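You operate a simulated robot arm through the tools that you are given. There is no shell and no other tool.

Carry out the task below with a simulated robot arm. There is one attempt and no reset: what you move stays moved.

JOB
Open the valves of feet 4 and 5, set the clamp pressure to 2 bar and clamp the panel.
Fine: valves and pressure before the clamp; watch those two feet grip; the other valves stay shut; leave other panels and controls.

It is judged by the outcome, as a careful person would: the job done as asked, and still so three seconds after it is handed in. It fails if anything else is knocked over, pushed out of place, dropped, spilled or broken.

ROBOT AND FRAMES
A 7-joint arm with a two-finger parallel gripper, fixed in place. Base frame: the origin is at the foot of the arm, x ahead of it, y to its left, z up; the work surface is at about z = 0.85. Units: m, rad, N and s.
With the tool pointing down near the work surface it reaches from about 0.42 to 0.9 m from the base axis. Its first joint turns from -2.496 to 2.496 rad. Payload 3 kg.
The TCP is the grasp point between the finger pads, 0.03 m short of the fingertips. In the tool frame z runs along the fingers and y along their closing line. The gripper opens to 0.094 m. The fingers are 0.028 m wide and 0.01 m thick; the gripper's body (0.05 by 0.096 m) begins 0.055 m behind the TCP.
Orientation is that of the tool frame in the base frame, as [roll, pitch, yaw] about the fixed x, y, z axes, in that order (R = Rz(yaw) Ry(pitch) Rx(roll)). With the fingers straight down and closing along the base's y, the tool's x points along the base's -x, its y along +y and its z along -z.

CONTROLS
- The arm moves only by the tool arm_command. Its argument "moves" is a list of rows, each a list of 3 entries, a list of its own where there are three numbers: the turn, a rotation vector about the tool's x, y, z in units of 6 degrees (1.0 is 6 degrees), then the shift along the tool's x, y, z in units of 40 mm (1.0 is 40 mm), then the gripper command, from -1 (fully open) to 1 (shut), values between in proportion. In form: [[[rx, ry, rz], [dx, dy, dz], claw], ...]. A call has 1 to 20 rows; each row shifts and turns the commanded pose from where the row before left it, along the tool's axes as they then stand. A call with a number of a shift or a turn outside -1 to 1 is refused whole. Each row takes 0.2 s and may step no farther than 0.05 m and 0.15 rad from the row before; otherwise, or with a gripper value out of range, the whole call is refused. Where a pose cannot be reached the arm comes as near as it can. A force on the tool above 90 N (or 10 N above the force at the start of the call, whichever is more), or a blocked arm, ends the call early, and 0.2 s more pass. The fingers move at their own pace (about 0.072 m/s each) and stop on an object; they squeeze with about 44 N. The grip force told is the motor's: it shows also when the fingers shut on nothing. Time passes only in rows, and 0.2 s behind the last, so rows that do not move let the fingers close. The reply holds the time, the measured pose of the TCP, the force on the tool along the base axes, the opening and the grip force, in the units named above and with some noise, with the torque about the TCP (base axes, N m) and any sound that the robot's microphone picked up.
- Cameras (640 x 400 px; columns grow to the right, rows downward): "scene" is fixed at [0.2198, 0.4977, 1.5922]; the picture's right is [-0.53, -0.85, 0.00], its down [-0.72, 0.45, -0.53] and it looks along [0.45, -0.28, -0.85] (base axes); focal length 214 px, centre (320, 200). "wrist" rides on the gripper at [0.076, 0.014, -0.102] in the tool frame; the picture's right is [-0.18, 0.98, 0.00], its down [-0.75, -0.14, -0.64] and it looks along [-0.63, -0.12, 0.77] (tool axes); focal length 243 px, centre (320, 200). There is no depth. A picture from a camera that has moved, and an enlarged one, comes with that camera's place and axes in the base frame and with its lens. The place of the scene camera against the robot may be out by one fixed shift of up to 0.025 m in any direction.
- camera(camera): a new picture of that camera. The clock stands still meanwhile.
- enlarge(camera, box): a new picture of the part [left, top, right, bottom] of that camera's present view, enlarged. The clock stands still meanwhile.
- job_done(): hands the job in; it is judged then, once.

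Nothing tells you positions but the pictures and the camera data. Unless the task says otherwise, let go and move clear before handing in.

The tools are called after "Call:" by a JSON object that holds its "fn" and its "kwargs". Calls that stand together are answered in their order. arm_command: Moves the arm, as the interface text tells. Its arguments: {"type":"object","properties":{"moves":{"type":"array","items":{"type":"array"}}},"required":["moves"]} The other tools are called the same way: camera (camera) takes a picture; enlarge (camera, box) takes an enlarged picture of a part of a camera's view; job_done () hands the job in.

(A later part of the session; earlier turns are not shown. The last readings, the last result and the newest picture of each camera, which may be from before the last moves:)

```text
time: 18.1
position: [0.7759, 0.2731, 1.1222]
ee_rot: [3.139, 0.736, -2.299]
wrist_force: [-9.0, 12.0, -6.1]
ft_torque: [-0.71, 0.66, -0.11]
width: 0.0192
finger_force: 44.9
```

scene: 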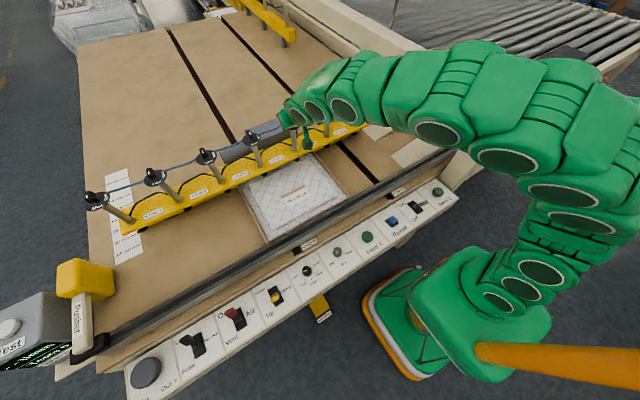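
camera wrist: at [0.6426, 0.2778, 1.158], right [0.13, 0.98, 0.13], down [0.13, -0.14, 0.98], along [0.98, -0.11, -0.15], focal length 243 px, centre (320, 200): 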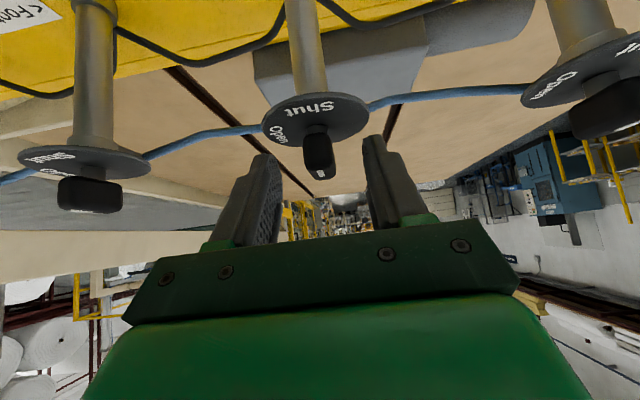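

Call:
{"fn": "arm_command", "kwargs": {"moves": [[[-0.336, 0, -0.37], [0, 0.01, 0], 1], [[-0.336, 0, -0.37], [0, 0.01, 0], 1], [[-0.336, 0, -0.37], [0, 0.01, 0], 1], [[-0.336, 0, -0.37], [0, 0.01, 0], 1], [[-0.336, 0, -0.37], [0, 0.01, 0], 1], [[-0.336, 0, -0.37], [0, 0.01, 0], 1], [[0, 0, 0], [0, 0, 0], 1]]}}

Call:
{"fn": "enlarge", "kwargs": {"camera": "wrist", "box": [240, 100, 400, 200]}}

Call:
{"fn": "camera", "kwargs": {"camera": "scene"}}

```text
time: 19.7
position: [0.7725, 0.2749, 1.1236]
ee_rot: [3.138, 0.74, -1.984]
wrist_force: [-34.6, -3.6, 3.0]
ft_torque: [-0.53, 0.34, -0.2]
width: 0.0194
finger_force: 44.6
```

```text
4.00 times, centred on (320, 150) of wrist
camera zoom: at [0.7109, 0.1643, 1.1467], right [-0.85, 0.52, 0.13], down [0.18, 0.06, 0.98], along [0.5, 0.85, -0.14], focal length 970 px, centre (320, 400)
```

zoom: 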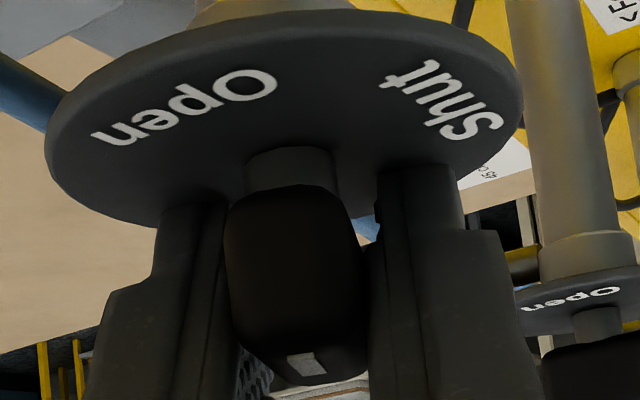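

```text
taken
```

scene: 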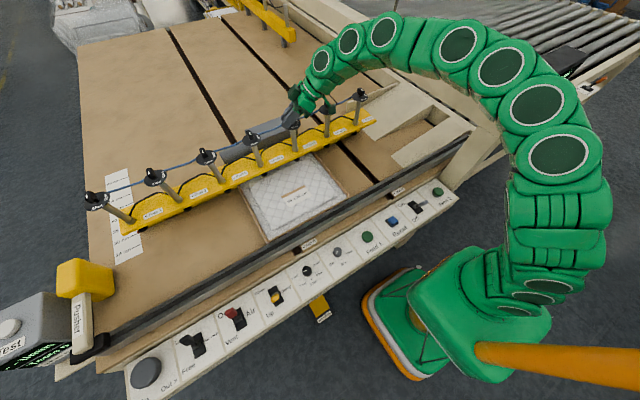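

About 66° turned. Before going further I'll check that the wrist camera body stays clear of valve 6's handle.

Call:
{"fn": "enlarge", "kwargs": {"camera": "scene", "box": [264, 70, 376, 140]}}

Call:
{"fn": "camera", "kwargs": {"camera": "wrist"}}

```text
5.71 times, centred on (320, 105) of scene
camera zoom: at [0.2198, 0.4977, 1.5922], right [-0.53, -0.85, 0.0], down [-0.72, 0.45, -0.53], along [0.45, -0.28, -0.85], focal length 1226 px, centre (320, 743)
```

zoom: 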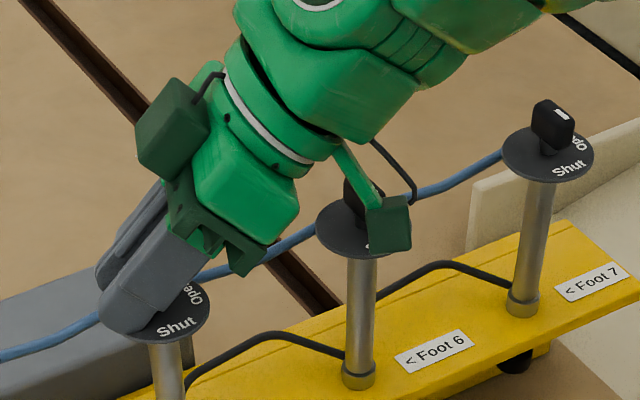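

```text
taken
camera wrist: at [0.7109, 0.1643, 1.1467], right [-0.85, 0.52, 0.13], down [0.18, 0.06, 0.98], along [0.5, 0.85, -0.14], focal length 243 px, centre (320, 200)
```

wrist: 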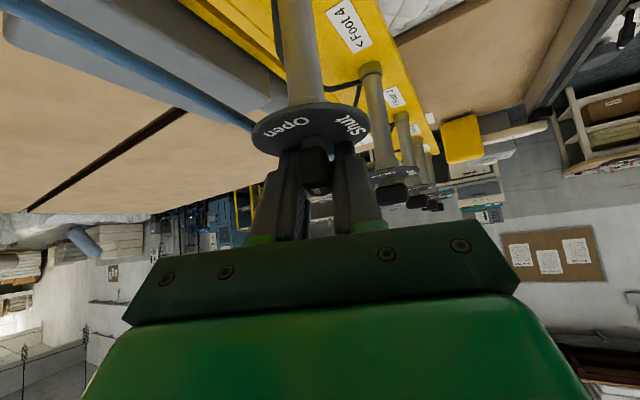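

The camera box will pass roughly 1 cm above valve 6's handle at the end of the turn. To gain clearance I'll ease off the side load and reduce the tilt by 6° while still gripping, then check.

Call:
{"fn": "arm_command", "kwargs": {"moves": [[[0, 0, 0], [0, 0.05, 0], 1], [[0, 0.5, 0], [0, 0, 0], 1], [[0, 0.5, 0], [0, 0, 0], 1], [[0, 0, 0], [0, 0, 0], 1]]}}

Call:
{"fn": "enlarge", "kwargs": {"camera": "scene", "box": [264, 70, 376, 140]}}

```text
time: 20.7
position: [0.7725, 0.2732, 1.1223]
ee_rot: [-3.141, 0.633, -1.987]
wrist_force: [23.7, -5.3, -11.1]
ft_torque: [0.01, -0.07, 0.16]
width: 0.0194
finger_force: 44.6
```

```text
5.71 times, centred on (320, 105) of scene
camera zoom: at [0.2198, 0.4977, 1.5922], right [-0.53, -0.85, 0.0], down [-0.72, 0.45, -0.53], along [0.45, -0.28, -0.85], focal length 1226 px, centre (320, 743)
```

zoom: 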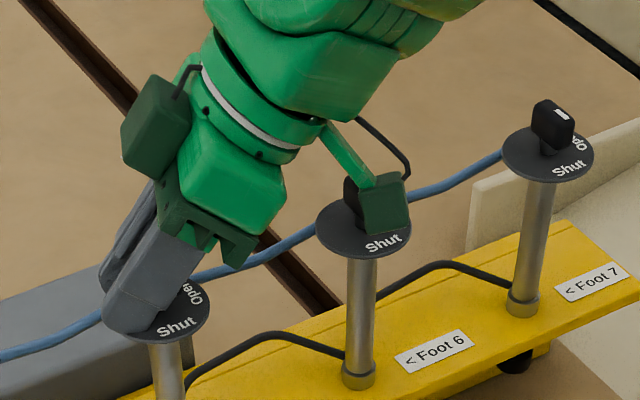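

The lower tilt is reachable and lifts the camera. I'll take another 5° off and then keep turning.

Call:
{"fn": "arm_command", "kwargs": {"moves": [[[0, 0.45, 0], [0, 0, 0], 1], [[0, 0.45, 0], [0, 0, 0], 1], [[-0.256, 0, -0.43], [0, 0, 0], 1], [[-0.256, 0, -0.43], [0, 0, 0], 1], [[0, 0, 0], [0, 0, 0], 1]]}}

Call:
{"fn": "enlarge", "kwargs": {"camera": "scene", "box": [264, 70, 376, 140]}}

Call:
{"fn": "enlarge", "kwargs": {"camera": "wrist", "box": [240, 100, 400, 200]}}

```text
time: 21.9
position: [0.7727, 0.2739, 1.1221]
ee_rot: [3.138, 0.541, -1.88]
wrist_force: [3.4, -20.9, -9.8]
ft_torque: [-0.51, 0.03, 0.06]
width: 0.0192
finger_force: 45.2
```

```text
5.71 times, centred on (320, 105) of scene
camera zoom: at [0.2198, 0.4977, 1.5922], right [-0.53, -0.85, 0.0], down [-0.72, 0.45, -0.53], along [0.45, -0.28, -0.85], focal length 1226 px, centre (320, 743)
```

zoom: 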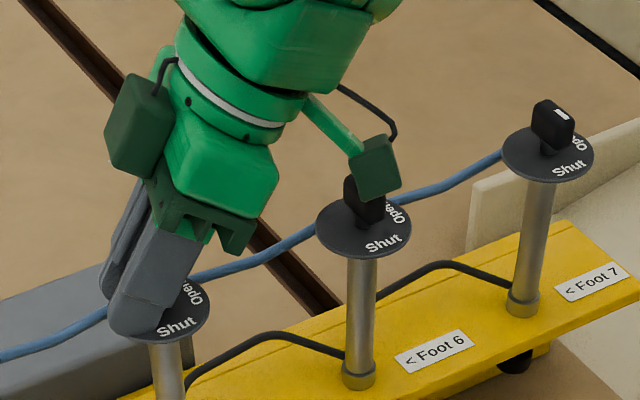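

```text
4.00 times, centred on (320, 150) of wrist
camera zoom: at [0.7239, 0.1653, 1.1707], right [-0.89, 0.45, 0.1], down [0.23, 0.26, 0.94], along [0.39, 0.86, -0.33], focal length 970 px, centre (320, 400)
```

zoom: 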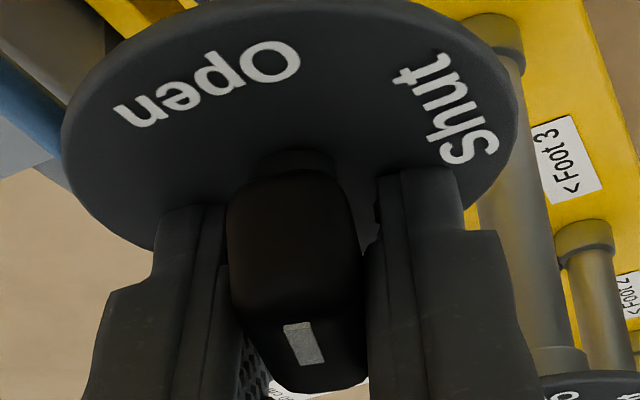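

Call:
{"fn": "arm_command", "kwargs": {"moves": [[[-0.257, 0, -0.43], [0, 0, 0], 1], [[-0.257, 0, -0.43], [0, 0, 0], 1], [[-0.257, 0, -0.43], [0, 0, 0], 1], [[-0.257, 0, -0.43], [0, 0, 0], 1], [[0, 0, 0], [0, 0, 0], 1]]}}

Call:
{"fn": "enlarge", "kwargs": {"camera": "scene", "box": [264, 70, 376, 140]}}

Call:
{"fn": "enlarge", "kwargs": {"camera": "wrist", "box": [240, 100, 400, 200]}}

```text
time: 23.1
position: [0.7716, 0.2752, 1.1231]
ee_rot: [3.136, 0.538, -1.668]
wrist_force: [-24.7, -26.5, -16.3]
ft_torque: [-0.38, 0.09, -0.17]
width: 0.0193
finger_force: 45.0
```

```text
5.71 times, centred on (320, 105) of scene
camera zoom: at [0.2198, 0.4977, 1.5922], right [-0.53, -0.85, 0.0], down [-0.72, 0.45, -0.53], along [0.45, -0.28, -0.85], focal length 1226 px, centre (320, 743)
```

zoom: 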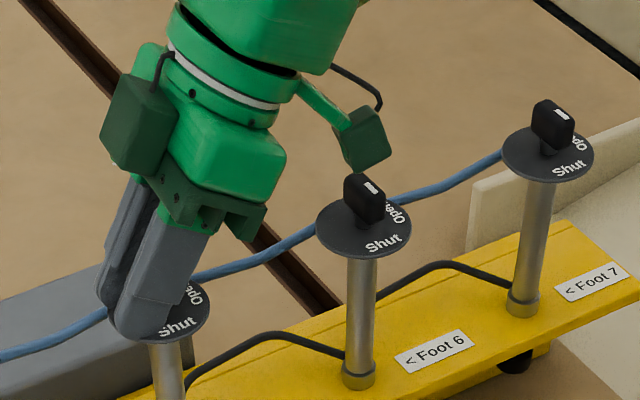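

```text
4.00 times, centred on (320, 150) of wrist
camera zoom: at [0.7463, 0.1578, 1.1707], right [-0.96, 0.25, 0.1], down [0.17, 0.3, 0.94], along [0.21, 0.92, -0.33], focal length 970 px, centre (320, 400)
```

zoom: 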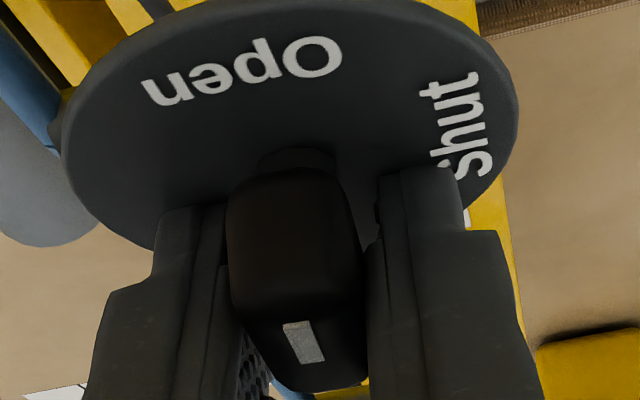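

84° and clear of valve 6. Last few degrees to reach the Open mark, watching for the stop.

Call:
{"fn": "arm_command", "kwargs": {"moves": [[[-0.257, 0, -0.43], [0, 0.02, 0], 1], [[-0.257, 0, -0.43], [0, 0.01, 0], 1], [[-0.13, 0, -0.215], [0, 0, 0], 1], [[0, 0, 0], [0, 0, 0], 1]]}}

Call:
{"fn": "enlarge", "kwargs": {"camera": "wrist", "box": [240, 100, 400, 200]}}

```text
time: 24.1
position: [0.7697, 0.2761, 1.122]
ee_rot: [3.138, 0.54, -1.538]
wrist_force: [-45.0, -21.3, -16.5]
ft_torque: [0.65, -0.38, -0.74]
width: 0.0197
finger_force: 44.6
```

```text
4.00 times, centred on (320, 150) of wrist
camera zoom: at [0.7606, 0.1559, 1.1706], right [-0.99, 0.12, 0.1], down [0.13, 0.32, 0.94], along [0.08, 0.94, -0.33], focal length 970 px, centre (320, 400)
```

zoom: 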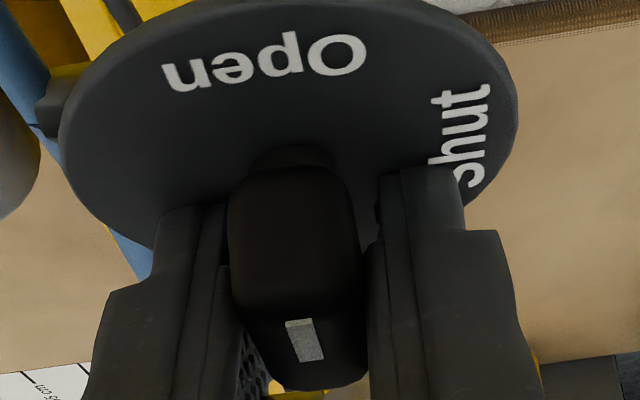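

At ~92° the torque has risen, so the handle is on its Open stop. Releasing and withdrawing along the tool axis, then checking.

Call:
{"fn": "arm_command", "kwargs": {"moves": [[[0, 0, 0], [0, 0, 0], -0.1], [[0, 0, 0], [0, 0, 0], -0.1], [[0, 0, 0], [0, 0, 0], -0.1], [[0, 0, 0], [0, 0, -0.5], -0.1], [[0, 0, 0], [0, 0, -0.8], -0.1], [[0, 0, 0], [0, 0, -0.8], -0.1], [[0, 0, 0], [0, 0, 0], -0.1]]}}

Call:
{"fn": "enlarge", "kwargs": {"camera": "scene", "box": [264, 70, 376, 140]}}

Call:
{"fn": "camera", "kwargs": {"camera": "wrist"}}

```text
time: 25.7
position: [0.7724, 0.2318, 1.1947]
ee_rot: [3.141, 0.54, -1.537]
wrist_force: [0.0, -0.7, -1.0]
ft_torque: [-0.02, -0.01, -0.02]
width: 0.0517
finger_force: 0.1
```

```text
5.71 times, centred on (320, 105) of scene
camera zoom: at [0.2198, 0.4977, 1.5922], right [-0.53, -0.85, 0.0], down [-0.72, 0.45, -0.53], along [0.45, -0.28, -0.85], focal length 1226 px, centre (320, 743)
```

zoom: 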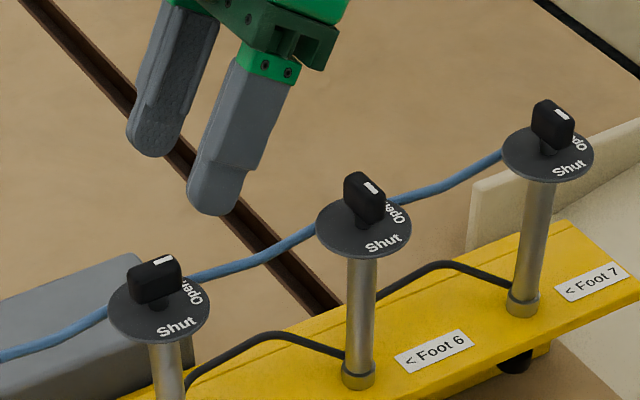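

```text
taken
camera wrist: at [0.7628, 0.113, 1.2436], right [-0.99, 0.12, 0.1], down [0.13, 0.32, 0.94], along [0.09, 0.94, -0.33], focal length 243 px, centre (320, 200)
```

wrist: 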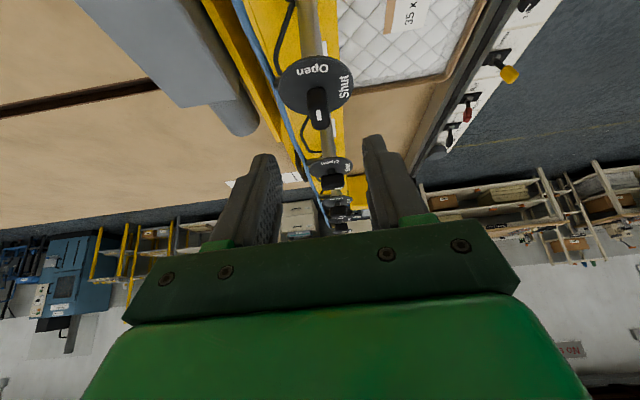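

Valve 5 now points squarely at Open and stays there; 6 and 7 are untouched. I'll swing the tool back to face straight ahead at this safe height, restore the tilt and go for valve 4.

Call:
{"fn": "arm_command", "kwargs": {"moves": [[[0.515, 0, 0.857], [0, 0, 0], -0.1], [[0.515, 0, 0.857], [0, 0, 0], -0.1], [[0.515, 0, 0.857], [0, 0, 0], -0.1], [[0.515, 0, 0.857], [0, 0, 0], -0.1], [[0.515, 0, 0.857], [0, 0, 0], -0.1], [[0.515, 0, 0.857], [0, 0, 0], -0.1], [[0.515, 0, 0.857], [0, 0, 0], -0.1], [[0.515, 0, 0.857], [0, 0, 0], -0.1], [[0.515, 0, 0.857], [0, 0, 0], -0.1], [[0.515, 0, 0.857], [0, 0, 0], -0.1], [[0.515, 0, 0.857], [0, 0, 0], -0.1], [[0.515, 0, 0.857], [0, 0, 0], -0.1], [[0.515, 0, 0.857], [0, 0, 0], -0.1], [[0.515, 0, 0.857], [0, 0, 0], -0.1], [[0.515, 0, 0.857], [0, 0, 0], -0.1], [[0.16, 0, 0.27], [0, 0, 0], -0.1], [[0, -0.92, 0], [0, 0, 0], -0.1], [[0, -0.92, 0], [0, 0, 0], -0.1], [[0, 0, 0], [0, 0, 0], -0.1]]}}

Call:
{"fn": "camera", "kwargs": {"camera": "scene"}}

```text
time: 29.7
position: [0.7726, 0.2313, 1.1962]
ee_rot: [3.14, 0.734, -3.14]
wrist_force: [0.7, -0.5, 0.1]
ft_torque: [0.03, -0.03, 0.02]
width: 0.0516
finger_force: 0.0
```

```text
taken
```

scene: 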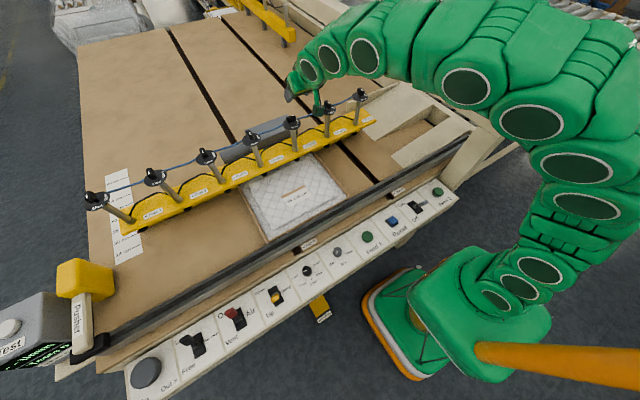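

Now shifting left to line up in front of valve 4 at the same relative standoff I used for valve 5. The turning path showed the valve axis is nearer x≈0.769 and the spacing about 0.14 m.

Call:
{"fn": "arm_command", "kwargs": {"moves": [[[0, 0, 0], [0.218, 0.868, -0.143], -0.1], [[0, 0, 0], [0.218, 0.868, -0.143], -0.1], [[0, 0, 0], [0.218, 0.868, -0.143], -0.1], [[0, 0, 0], [0.218, 0.868, -0.143], -0.1], [[0, 0, 0], [0.218, 0.868, -0.143], -0.1], [[0, 0, 0], [0, 0, 0], -0.1]]}}

Call:
{"fn": "camera", "kwargs": {"camera": "wrist"}}

Call:
{"fn": "enlarge", "kwargs": {"camera": "wrist", "box": [240, 50, 400, 150]}}

```text
time: 31.1
position: [0.7218, 0.4045, 1.1857]
ee_rot: [-3.141, 0.731, -3.14]
wrist_force: [-0.2, -0.1, -0.3]
ft_torque: [-0.06, 0.0, -0.04]
width: 0.0518
finger_force: 0.0
```

```text
taken
camera wrist: at [0.5971, 0.4186, 1.2113], right [0.14, 0.98, 0.12], down [0.13, -0.14, 0.98], along [0.98, -0.12, -0.15], focal length 243 px, centre (320, 200)
```

wrist: 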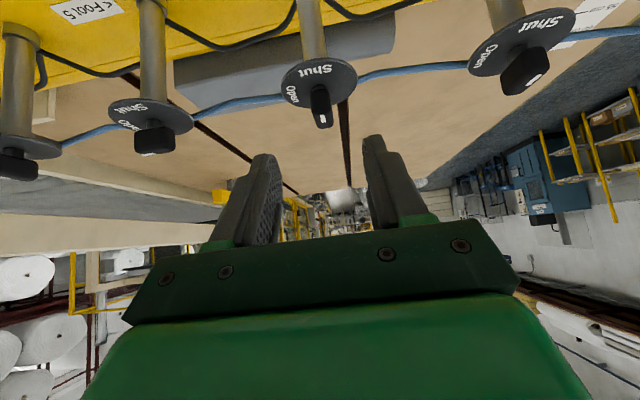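

```text
4.00 times, centred on (320, 100) of wrist
camera zoom: at [0.5971, 0.4186, 1.2113], right [0.14, 0.98, 0.12], down [0.13, -0.14, 0.98], along [0.98, -0.12, -0.15], focal length 970 px, centre (320, 600)
```

zoom: 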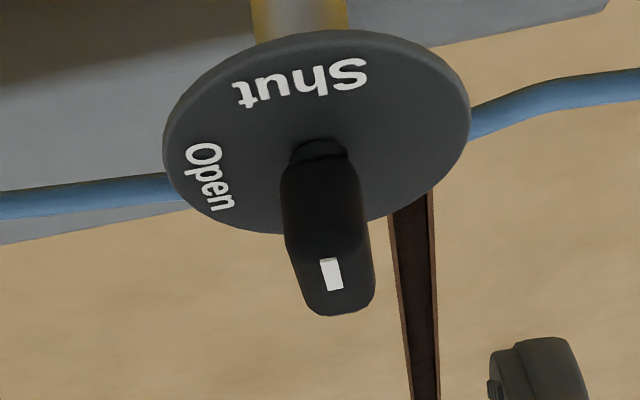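

Call:
{"fn": "enlarge", "kwargs": {"camera": "wrist", "box": [70, 0, 230, 160]}}

Call:
{"fn": "enlarge", "kwargs": {"camera": "scene", "box": [230, 80, 358, 160]}}

```text
2.50 times, centred on (150, 80) of wrist
camera zoom: at [0.5971, 0.4186, 1.2113], right [0.14, 0.98, 0.12], down [0.13, -0.14, 0.98], along [0.98, -0.12, -0.15], focal length 606 px, centre (745, 500)
```

zoom: 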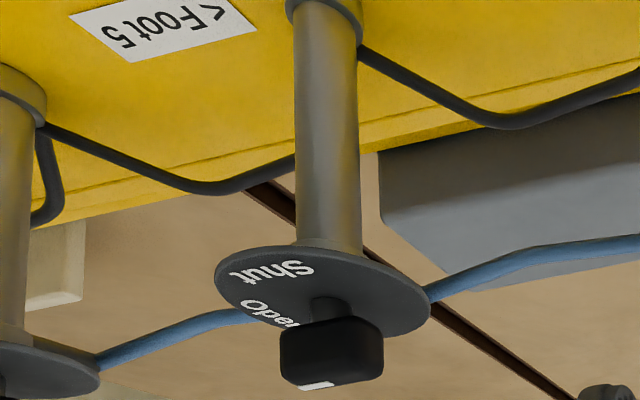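

```text
5.00 times, centred on (294, 120) of scene
camera zoom: at [0.2198, 0.4977, 1.5922], right [-0.53, -0.85, 0.0], down [-0.72, 0.45, -0.53], along [0.45, -0.28, -0.85], focal length 1072 px, centre (450, 600)
```

zoom: 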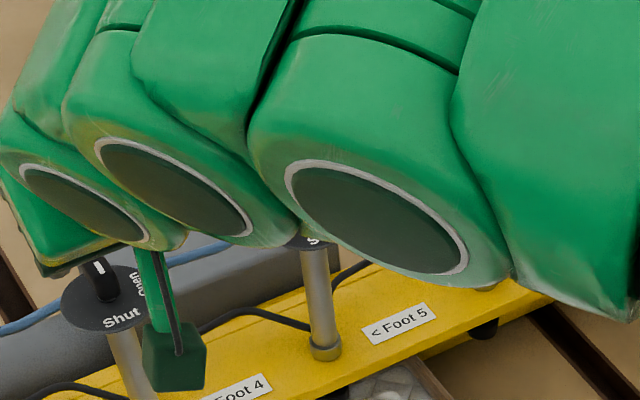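

That's valve 4 straight ahead (valve 5 beside it now reads Open). I'll move in so the handle sits centred on the pads, a few millimetres above the disc.

Call:
{"fn": "arm_command", "kwargs": {"moves": [[[0, 0, 0], [0.07, 0.037, 0.593], -0.1], [[0, 0, 0], [0.07, 0.037, 0.593], -0.1], [[0, 0, 0], [0.07, 0.037, 0.4], -0.1], [[0, 0, 0], [0, 0, 0], -0.1]]}}

Call:
{"fn": "enlarge", "kwargs": {"camera": "wrist", "box": [240, 100, 400, 200]}}

```text
time: 32.1
position: [0.7558, 0.4088, 1.133]
ee_rot: [3.141, 0.733, -3.141]
wrist_force: [1.3, 0.7, 0.0]
ft_torque: [0.03, -0.01, -0.01]
width: 0.0519
finger_force: 0.1
```

```text
4.00 times, centred on (320, 150) of wrist
camera zoom: at [0.6326, 0.4223, 1.1582], right [0.14, 0.98, 0.12], down [0.13, -0.14, 0.98], along [0.98, -0.12, -0.15], focal length 970 px, centre (320, 400)
```

zoom: 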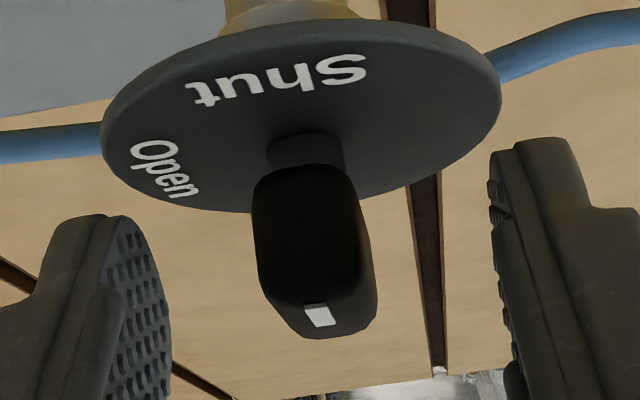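

Call:
{"fn": "arm_command", "kwargs": {"moves": [[[0, 0, 0], [-0.03, 0, 0.25], -0.1], [[0, 0, 0], [0, 0, 0], -0.1], [[0, 0, 0], [0, 0, 0], 1], [[0, 0, 0], [0, 0, 0], 1], [[0, 0, 0], [0, 0, 0], 1]]}}

Call:
{"fn": "enlarge", "kwargs": {"camera": "wrist", "box": [240, 100, 400, 200]}}

```text
time: 33.3
position: [0.764, 0.4086, 1.1268]
ee_rot: [-3.141, 0.732, -3.139]
wrist_force: [0.9, 0.4, -0.5]
ft_torque: [-0.02, -0.03, -0.01]
width: 0.0192
finger_force: 45.5
```

```text
4.00 times, centred on (320, 150) of wrist
camera zoom: at [0.6397, 0.4223, 1.1515], right [0.14, 0.98, 0.12], down [0.13, -0.14, 0.98], along [0.98, -0.12, -0.15], focal length 970 px, centre (320, 400)
```

zoom: 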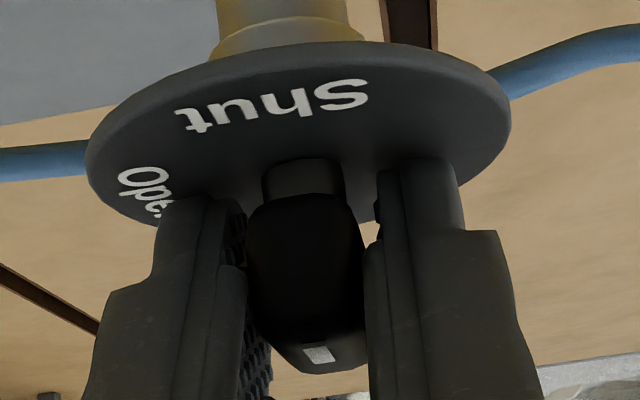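

Perfectly centred grip with no side load. Starting the counter-clockwise twist of valve 4.

Call:
{"fn": "arm_command", "kwargs": {"moves": [[[-0.335, 0, -0.372], [0, -0.007, 0], 1], [[-0.335, 0, -0.372], [0, -0.007, 0], 1], [[-0.335, 0, -0.372], [0, -0.007, 0], 1], [[-0.335, 0, -0.372], [0, -0.007, 0], 1], [[0, 0, 0], [0, 0, 0], 1]]}}

Call:
{"fn": "enlarge", "kwargs": {"camera": "wrist", "box": [240, 100, 400, 200]}}

```text
time: 34.5
position: [0.7649, 0.4086, 1.1269]
ee_rot: [-3.141, 0.73, -2.931]
wrist_force: [7.7, -12.5, -9.5]
ft_torque: [-0.04, -0.13, -0.06]
width: 0.0194
finger_force: 45.2
```

```text
4.00 times, centred on (320, 150) of wrist
camera zoom: at [0.6396, 0.3951, 1.1518], right [-0.07, 0.99, 0.12], down [0.16, -0.11, 0.98], along [0.98, 0.09, -0.15], focal length 970 px, centre (320, 400)
```

zoom: 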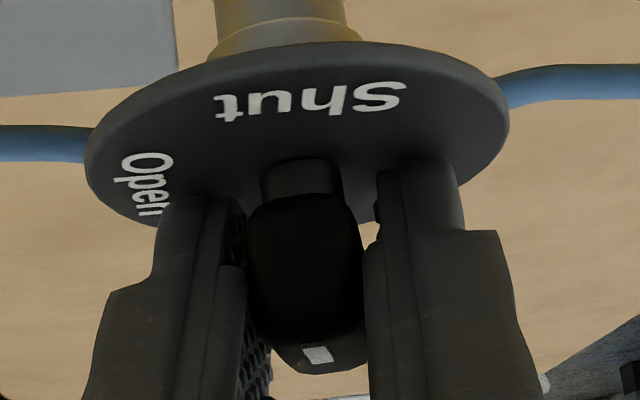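

Turning easily with low forces. Continuing.

Call:
{"fn": "arm_command", "kwargs": {"moves": [[[-0.335, 0, -0.372], [0, -0.007, 0], 1], [[-0.335, 0, -0.372], [0, -0.007, 0], 1], [[-0.335, 0, -0.372], [0, -0.007, 0], 1], [[-0.335, 0, -0.372], [0, -0.007, 0], 1], [[-0.335, 0, -0.372], [0, -0.007, 0], 1], [[-0.335, 0, -0.372], [0, -0.007, 0], 1], [[-0.335, 0, -0.372], [0, -0.007, 0], 1], [[-0.335, 0, -0.372], [0, -0.007, 0], 1], [[0, 0, 0], [0, 0, 0], 1]]}}

```text
time: 36.5
position: [0.7654, 0.4056, 1.1276]
ee_rot: [3.141, 0.733, -2.511]
wrist_force: [-19.4, -14.9, -24.8]
ft_torque: [-0.06, -0.06, -0.05]
width: 0.0193
finger_force: 45.4
```

Call:
{"fn": "arm_command", "kwargs": {"moves": [[[-0.335, 0, -0.372], [0.05, -0.007, 0], 1], [[-0.335, 0, -0.372], [0, -0.007, 0], 1], [[-0.335, 0, -0.372], [0, -0.007, 0], 1], [[-0.335, 0, -0.372], [0, -0.007, 0], 1], [[-0.335, 0, -0.372], [0, -0.007, 0], 1], [[-0.335, 0, -0.372], [0, -0.007, 0], 1], [[0, 0, 0], [0, 0, 0], 1]]}}

Call:
{"fn": "enlarge", "kwargs": {"camera": "wrist", "box": [240, 100, 400, 200]}}

Call:
{"fn": "enlarge", "kwargs": {"camera": "scene", "box": [230, 90, 342, 160]}}

```text
time: 38.1
position: [0.7665, 0.4045, 1.1263]
ee_rot: [-3.141, 0.735, -2.196]
wrist_force: [9.3, 13.1, 5.3]
ft_torque: [0.72, -0.62, 0.01]
width: 0.0195
finger_force: 45.4
```

```text
4.00 times, centred on (320, 150) of wrist
camera zoom: at [0.6816, 0.3107, 1.1517], right [-0.72, 0.69, 0.12], down [0.19, 0.02, 0.98], along [0.67, 0.73, -0.15], focal length 970 px, centre (320, 400)
```

zoom: 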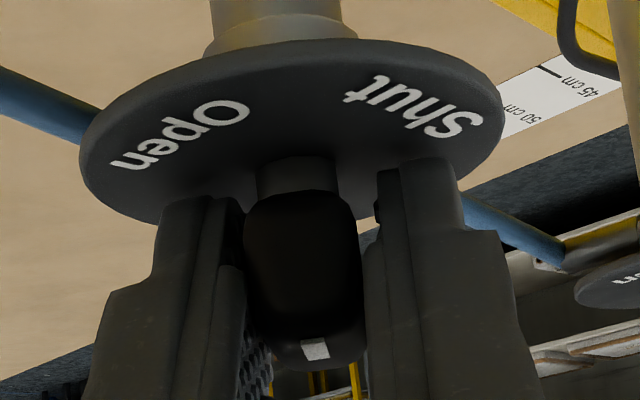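

```text
5.71 times, centred on (286, 125) of scene
camera zoom: at [0.2198, 0.4977, 1.5922], right [-0.53, -0.85, 0.0], down [-0.72, 0.45, -0.53], along [0.45, -0.28, -0.85], focal length 1226 px, centre (514, 629)
```

zoom: 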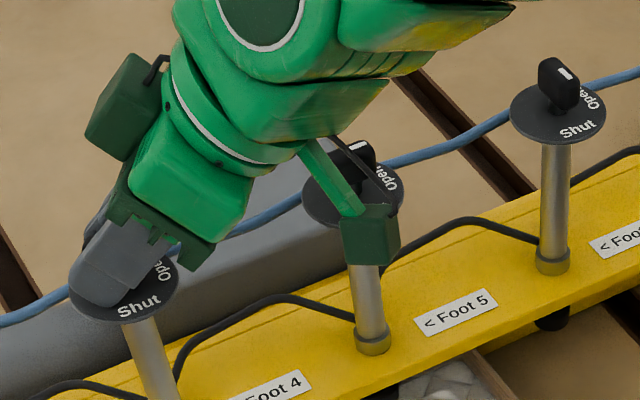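

54° turned. As before, I'll reduce the tilt while gripping so the camera box clears valve 5's handle, then continue.

Call:
{"fn": "arm_command", "kwargs": {"moves": [[[0, 0.5, 0], [0, 0, 0], 1], [[0, 0.5, 0], [0, 0, 0], 1], [[0, 0.45, 0], [0, 0, 0], 1], [[0, 0.4, 0], [0, 0, 0], 1], [[0, 0, 0], [0, 0, 0], 1]]}}

Call:
{"fn": "enlarge", "kwargs": {"camera": "scene", "box": [230, 90, 342, 160]}}

```text
time: 39.3
position: [0.7674, 0.4036, 1.1273]
ee_rot: [3.141, 0.541, -2.196]
wrist_force: [5.1, 3.5, 28.3]
ft_torque: [-0.96, 0.55, -0.04]
width: 0.0191
finger_force: 44.9
```

```text
5.71 times, centred on (286, 125) of scene
camera zoom: at [0.2198, 0.4977, 1.5922], right [-0.53, -0.85, 0.0], down [-0.72, 0.45, -0.53], along [0.45, -0.28, -0.85], focal length 1226 px, centre (514, 629)
```

zoom: 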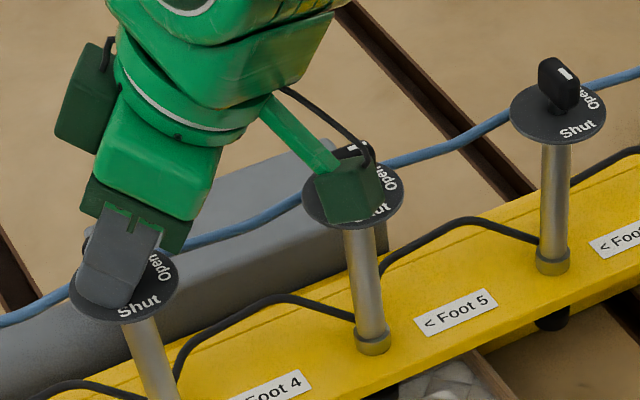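

Call:
{"fn": "arm_command", "kwargs": {"moves": [[[-0.257, 0, -0.43], [0, -0.007, 0], 1], [[-0.257, 0, -0.43], [0, -0.007, 0], 1], [[-0.257, 0, -0.43], [0, -0.007, 0], 1], [[-0.257, 0, -0.43], [0, -0.007, 0], 1], [[-0.257, 0, -0.43], [0, -0.007, 0], 1], [[-0.257, 0, -0.43], [0, -0.007, 0], 1], [[0, 0, 0], [0, 0, 0], 1]]}}

Call:
{"fn": "enlarge", "kwargs": {"camera": "scene", "box": [230, 90, 342, 160]}}

```text
time: 40.9
position: [0.7668, 0.4028, 1.1266]
ee_rot: [-3.14, 0.541, -1.881]
wrist_force: [11.3, -10.1, 46.6]
ft_torque: [-0.09, -0.45, 0.03]
width: 0.0187
finger_force: 44.4
```

```text
5.71 times, centred on (286, 125) of scene
camera zoom: at [0.2198, 0.4977, 1.5922], right [-0.53, -0.85, 0.0], down [-0.72, 0.45, -0.53], along [0.45, -0.28, -0.85], focal length 1226 px, centre (514, 629)
```

zoom: 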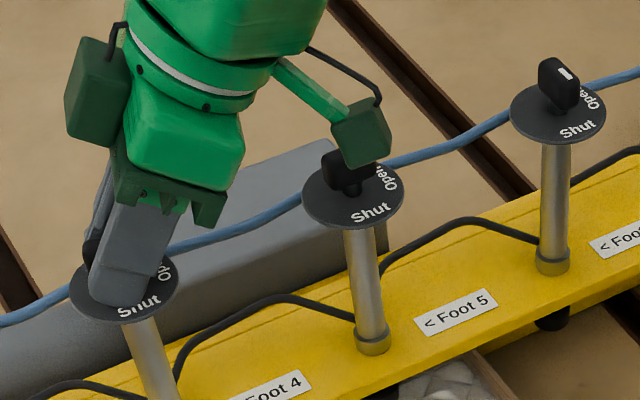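

72°. There's a 47 N upward load, so I'll lift a couple of millimetres while finishing the turn.

Call:
{"fn": "arm_command", "kwargs": {"moves": [[[0, 0, 0], [-0.039, 0, -0.064], 1], [[-0.257, 0, -0.43], [0, -0.007, 0], 1], [[-0.257, 0, -0.43], [0, -0.007, 0], 1], [[-0.257, 0, -0.43], [0, -0.007, 0], 1], [[-0.257, 0, -0.43], [0, -0.007, 0], 1], [[0, 0, 0], [0, 0, 0], 1]]}}

Call:
{"fn": "enlarge", "kwargs": {"camera": "scene", "box": [230, 90, 342, 160]}}

Call:
{"fn": "enlarge", "kwargs": {"camera": "wrist", "box": [240, 100, 400, 200]}}

```text
time: 42.3
position: [0.7685, 0.401, 1.1283]
ee_rot: [3.137, 0.539, -1.672]
wrist_force: [1.6, -26.3, -5.0]
ft_torque: [-0.25, -0.31, -0.05]
width: 0.0186
finger_force: 45.3
```

```text
5.71 times, centred on (286, 125) of scene
camera zoom: at [0.2198, 0.4977, 1.5922], right [-0.53, -0.85, 0.0], down [-0.72, 0.45, -0.53], along [0.45, -0.28, -0.85], focal length 1226 px, centre (514, 629)
```

zoom: 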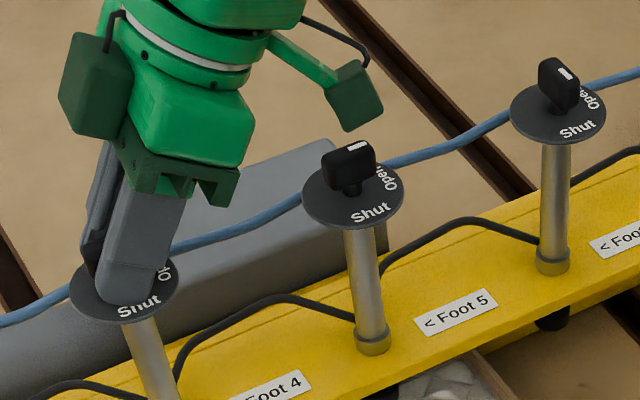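

```text
4.00 times, centred on (320, 150) of wrist
camera zoom: at [0.7431, 0.2844, 1.1761], right [-0.96, 0.26, 0.1], down [0.18, 0.3, 0.94], along [0.21, 0.92, -0.34], focal length 970 px, centre (320, 400)
```

zoom: 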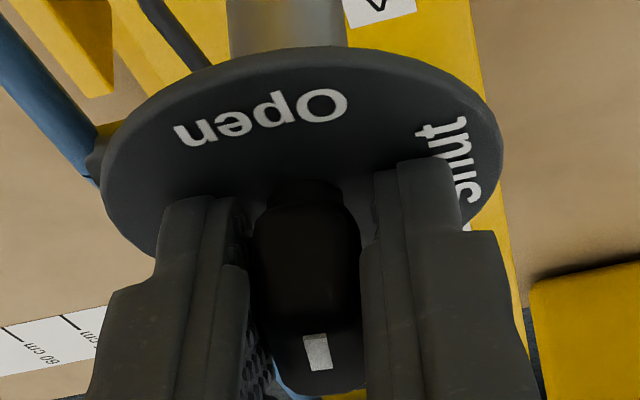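

84°; finishing the last few degrees to the stop.

Call:
{"fn": "arm_command", "kwargs": {"moves": [[[-0.257, 0, -0.43], [0, -0.007, 0], 1], [[-0.257, 0, -0.43], [0, -0.007, 0], 1], [[-0.17, 0, -0.28], [0, 0, 0], 1], [[0, 0, 0], [0, 0, 0], 1]]}}

Call:
{"fn": "enlarge", "kwargs": {"camera": "wrist", "box": [240, 100, 400, 200]}}

```text
time: 43.3
position: [0.7695, 0.401, 1.1273]
ee_rot: [3.137, 0.535, -1.535]
wrist_force: [4.0, -37.3, -23.4]
ft_torque: [0.02, -0.05, -0.04]
width: 0.0186
finger_force: 45.2
```

```text
4.00 times, centred on (320, 150) of wrist
camera zoom: at [0.7605, 0.2817, 1.1761], right [-0.99, 0.12, 0.1], down [0.13, 0.32, 0.94], along [0.08, 0.94, -0.34], focal length 970 px, centre (320, 400)
```

zoom: 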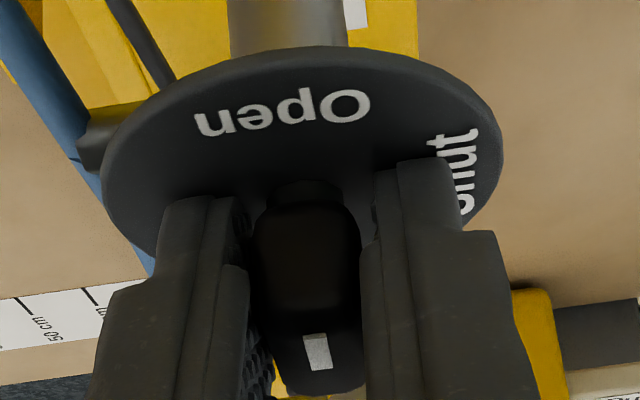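

No stop felt, but the handle has turned ~92° with the gripper. Releasing, withdrawing and checking where it points.

Call:
{"fn": "arm_command", "kwargs": {"moves": [[[0, 0, 0], [0, 0, 0], -0.1], [[0, 0, 0], [0, 0, 0], -0.1], [[0, 0, 0], [0, 0, 0], -0.1], [[0, 0, 0], [0, 0, -0.5], -0.1], [[0, 0, 0], [0, 0, -0.8], -0.1], [[0, 0, 0], [0, 0, -0.8], -0.1], [[0, 0, 0], [0, 0, 0], -0.1]]}}

Call:
{"fn": "enlarge", "kwargs": {"camera": "scene", "box": [230, 90, 342, 160]}}

Call:
{"fn": "camera", "kwargs": {"camera": "wrist"}}

Call:
{"fn": "enlarge", "kwargs": {"camera": "wrist", "box": [240, 30, 400, 130]}}

```text
time: 44.9
position: [0.769, 0.3592, 1.201]
ee_rot: [3.142, 0.54, -1.534]
wrist_force: [0.1, -0.1, 0.1]
ft_torque: [0.0, 0.0, 0.01]
width: 0.0517
finger_force: 0.2
```

```text
5.71 times, centred on (286, 125) of scene
camera zoom: at [0.2198, 0.4977, 1.5922], right [-0.53, -0.85, 0.0], down [-0.72, 0.45, -0.53], along [0.45, -0.28, -0.85], focal length 1226 px, centre (514, 629)
```

zoom: 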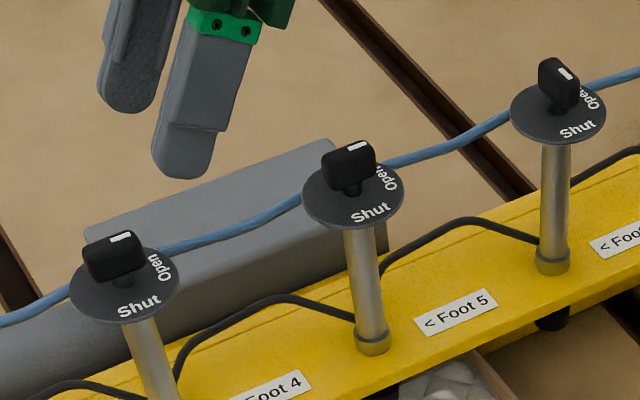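

```text
taken
camera wrist: at [0.7606, 0.2399, 1.2495], right [-0.99, 0.12, 0.1], down [0.13, 0.32, 0.94], along [0.08, 0.94, -0.33], focal length 243 px, centre (320, 200)
```

wrist: 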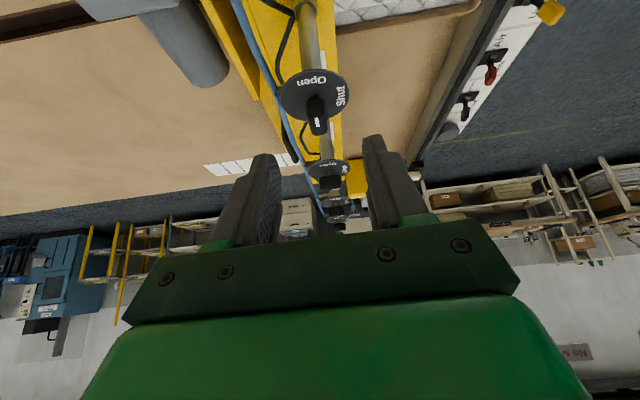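

```text
4.00 times, centred on (320, 80) of wrist
camera zoom: at [0.7606, 0.2399, 1.2495], right [-0.99, 0.12, 0.1], down [0.13, 0.32, 0.94], along [0.08, 0.94, -0.33], focal length 970 px, centre (320, 680)
```

zoom: 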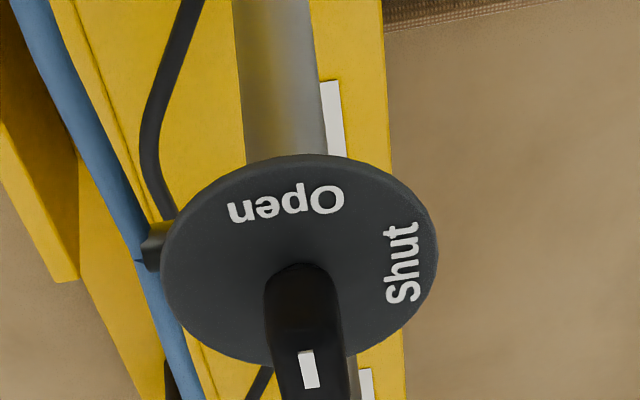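

Both valves 4 and 5 now point to Open; 6 and the rest are still Shut. Next the pressure dial: I'll back away from the beam towards the robot and swing the tool back.

Call:
{"fn": "arm_command", "kwargs": {"moves": [[[0, 0, 0], [0, 1, -0.1], -0.1], [[0, 0, 0], [0, 1, -0.1], -0.1], [[0, 0, 0], [0, 1, 0], -0.1], [[0, 0, 0], [0, 1, 0], -0.1], [[0, 0, 0], [0, 1, 0], -0.1], [[0.515, 0, 0.857], [0, 0, 0], -0.1], [[0.515, 0, 0.857], [0, 0, 0], -0.1], [[0.515, 0, 0.857], [0, 0, 0], -0.1], [[0.515, 0, 0.857], [0, 0, 0], -0.1], [[0.515, 0, 0.857], [0, 0, 0], -0.1], [[0.515, 0, 0.857], [0, 0, 0], -0.1], [[0.515, 0, 0.857], [0, 0, 0], -0.1], [[0.515, 0, 0.857], [0, 0, 0], -0.1], [[0.515, 0, 0.857], [0, 0, 0], -0.1], [[0.515, 0, 0.857], [0, 0, 0], -0.1], [[0.515, 0, 0.857], [0, 0, 0], -0.1], [[0.515, 0, 0.857], [0, 0, 0], -0.1], [[0.515, 0, 0.857], [0, 0, 0], -0.1], [[0.515, 0, 0.857], [0, 0, 0], -0.1], [[0.515, 0, 0.857], [0, 0, 0], -0.1]]}}

```text
time: 49.1
position: [0.5696, 0.3482, 1.2089]
ee_rot: [-3.139, 0.542, -3.102]
wrist_force: [-0.3, 0.9, 0.0]
ft_torque: [-0.01, 0.01, -0.01]
width: 0.0518
finger_force: 0.1
```

Call:
{"fn": "arm_command", "kwargs": {"moves": [[[0.2, 0, 0.33], [0, 0, 0], -0.1], [[0, 1, 0], [0, 0, 0], -0.1], [[0, 1, 0], [0, 0, 0], -0.1], [[0, 1, 0], [0, 0, 0], -0.1], [[0, 1, 0], [0, 0, 0], -0.1], [[0, 1, 0], [0, 0, 0], -0.1], [[0, 0.17, 0], [0, 0, 0], -0.1], [[0, 0, 0], [0.875, 0.333, 0.54], -0.1], [[0, 0, 0], [0.875, 0.333, 0.54], -0.1], [[0, 0, 0], [0.875, 0.333, 0.54], -0.1], [[0, 0, 0], [0.875, 0.333, 0.54], -0.1], [[0, 0, 0], [0.875, 0.333, 0.54], -0.1], [[0, 0, 0], [0.875, 0.333, 0.54], -0.1], [[0, 0, 0], [0, 0, 0], -0.1]]}}

Call:
{"fn": "camera", "kwargs": {"camera": "wrist"}}

Call:
{"fn": "camera", "kwargs": {"camera": "scene"}}

```text
time: 52.1
position: [0.3613, 0.4275, 1.0789]
ee_rot: [-3.139, -0.001, 3.138]
wrist_force: [0.6, -1.0, -0.3]
ft_torque: [-0.03, 0.01, -0.02]
width: 0.0516
finger_force: 0.1
```

```text
taken
camera wrist: at [0.2853, 0.4418, 1.1808], right [0.19, 0.98, 0.0], down [0.75, -0.14, 0.64], along [0.63, -0.12, -0.77], focal length 243 px, centre (320, 200)
```

wrist: 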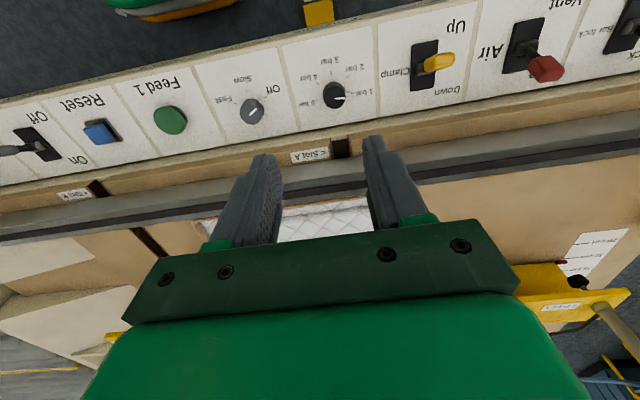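

```text
taken
```

scene: 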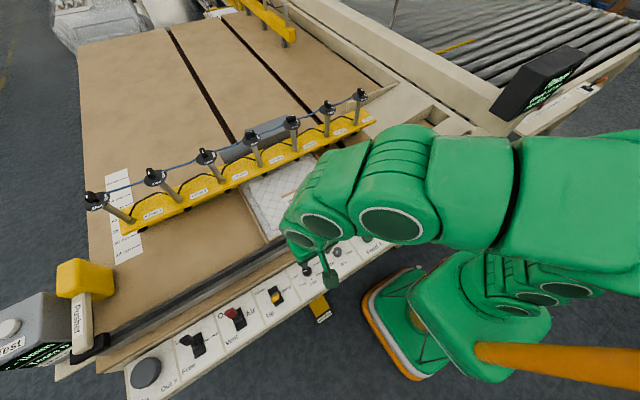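

The dial is right below in the wrist view. Zooming on the dial, clamp lever and the display.

Call:
{"fn": "enlarge", "kwargs": {"camera": "wrist", "box": [288, 40, 384, 140]}}

Call:
{"fn": "enlarge", "kwargs": {"camera": "wrist", "box": [370, 0, 498, 110]}}

Call:
{"fn": "enlarge", "kwargs": {"camera": "scene", "box": [480, 40, 608, 120]}}

```text
4.00 times, centred on (336, 90) of wrist
camera zoom: at [0.2853, 0.4418, 1.1808], right [0.19, 0.98, 0.0], down [0.75, -0.14, 0.64], along [0.63, -0.12, -0.77], focal length 970 px, centre (256, 640)
```

zoom: 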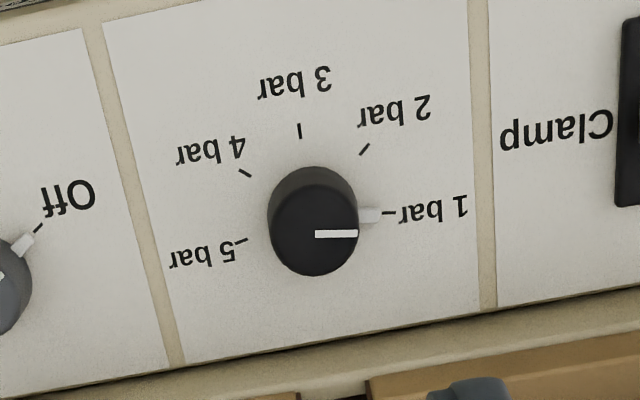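

```text
3.64 times, centred on (434, 55) of wrist
camera zoom: at [0.2853, 0.4418, 1.1808], right [0.19, 0.98, 0.0], down [0.75, -0.14, 0.64], along [0.63, -0.12, -0.77], focal length 882 px, centre (-94, 727)
```

zoom: 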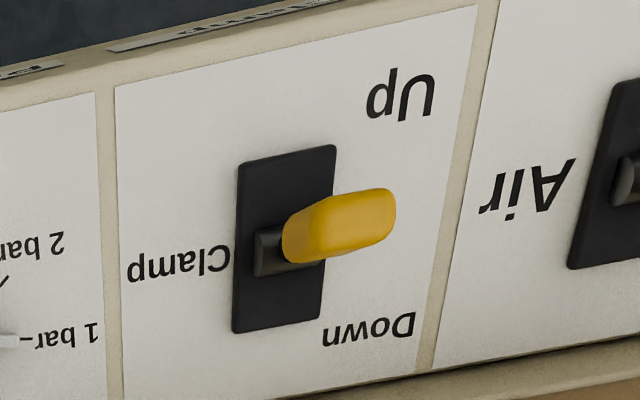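

```text
5.00 times, centred on (544, 80) of scene
camera zoom: at [0.2198, 0.4977, 1.5922], right [-0.53, -0.85, 0.0], down [-0.72, 0.45, -0.53], along [0.45, -0.28, -0.85], focal length 1072 px, centre (-800, 800)
```

zoom: 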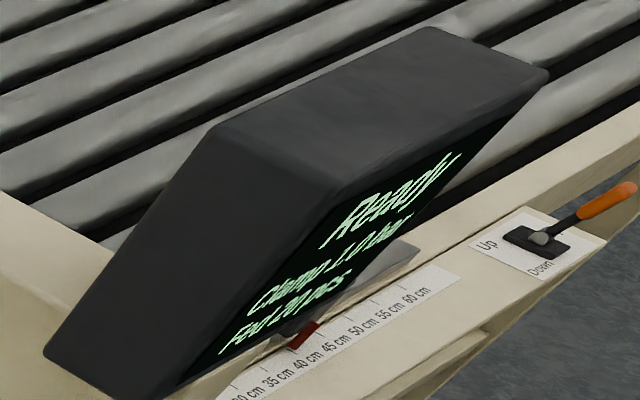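

The dial pointer is at 1 bar; 2 bar is a counter-clockwise turn of about 50° seen from above. The display confirms "Ready, Clamp 1.0 bar". I'll move right above the dial.

Call:
{"fn": "arm_command", "kwargs": {"moves": [[[0, 0, 0], [-0.22, 0.195, 0.985], -0.1], [[0, 0, 0], [-0.22, 0.195, 0.985], -0.1], [[0, 0, 0], [0, 0, 0], -0.1]]}}

Call:
{"fn": "camera", "kwargs": {"camera": "wrist"}}

Call:
{"fn": "enlarge", "kwargs": {"camera": "wrist", "box": [240, 50, 400, 150]}}

```text
time: 52.9
position: [0.3771, 0.4424, 0.9992]
ee_rot: [-3.141, -0.001, 3.14]
wrist_force: [0.0, -0.1, -0.3]
ft_torque: [0.03, -0.02, 0.02]
width: 0.0519
finger_force: 0.1
```

```text
taken
camera wrist: at [0.3026, 0.4563, 1.1018], right [0.19, 0.98, 0.0], down [0.75, -0.14, 0.64], along [0.63, -0.12, -0.77], focal length 243 px, centre (320, 200)
```

wrist: 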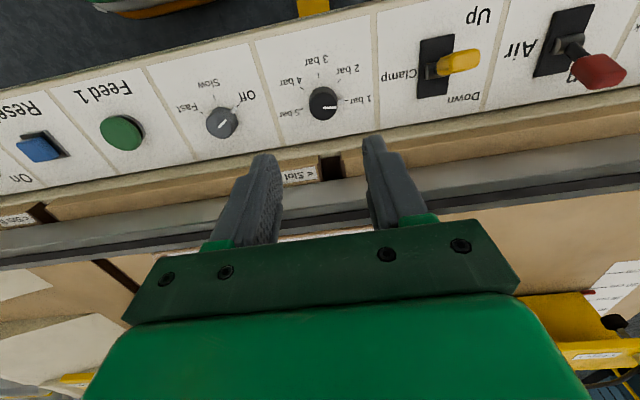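

```text
4.00 times, centred on (320, 100) of wrist
camera zoom: at [0.3026, 0.4563, 1.1018], right [0.19, 0.98, 0.0], down [0.75, -0.14, 0.64], along [0.63, -0.12, -0.77], focal length 970 px, centre (320, 600)
```

zoom: 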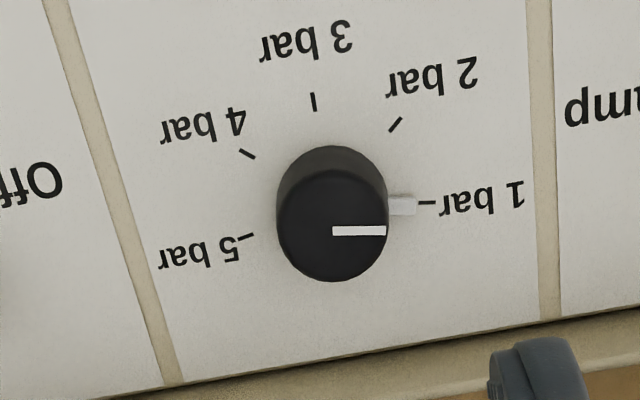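

The size change between the two views says the control strip sits lower than the table, roughly z≈0.78–0.80, with the dial near (0.40, 0.44). I'll descend partway and re-measure.

Call:
{"fn": "arm_command", "kwargs": {"moves": [[[0, 0, 0], [-0.225, 0, 0.9], -0.1], [[0, 0, 0], [-0.225, 0, 0.9], -0.1], [[0, 0, 0], [0, 0, 0], -0.1]]}}

Call:
{"fn": "camera", "kwargs": {"camera": "wrist"}}

Call:
{"fn": "enlarge", "kwargs": {"camera": "wrist", "box": [240, 70, 400, 170]}}

```text
time: 53.7
position: [0.3972, 0.445, 0.9283]
ee_rot: [-3.139, 0.001, 3.138]
wrist_force: [0.2, 0.5, 0.4]
ft_torque: [0.02, -0.01, 0.02]
width: 0.0522
finger_force: 0.0
```

```text
taken
camera wrist: at [0.3215, 0.459, 1.0298], right [0.19, 0.98, 0.0], down [0.75, -0.14, 0.64], along [0.63, -0.12, -0.77], focal length 243 px, centre (320, 200)
```

wrist: 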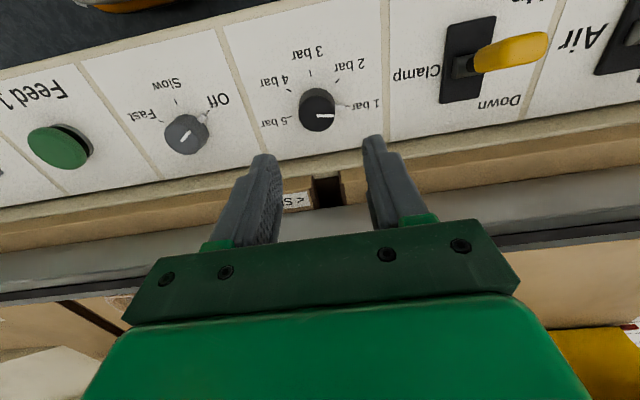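

```text
4.00 times, centred on (320, 120) of wrist
camera zoom: at [0.3215, 0.459, 1.0298], right [0.19, 0.98, 0.0], down [0.75, -0.14, 0.64], along [0.63, -0.12, -0.77], focal length 970 px, centre (320, 520)
```

zoom: 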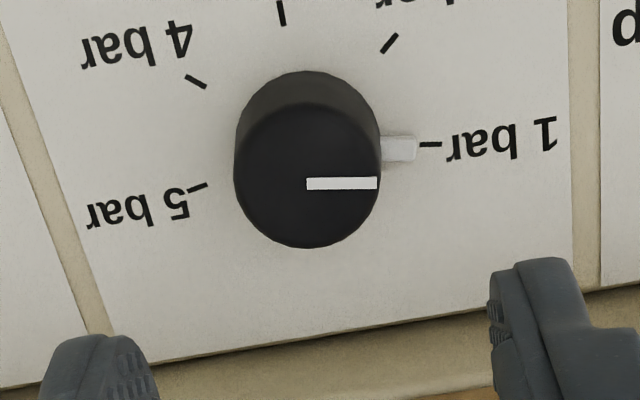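

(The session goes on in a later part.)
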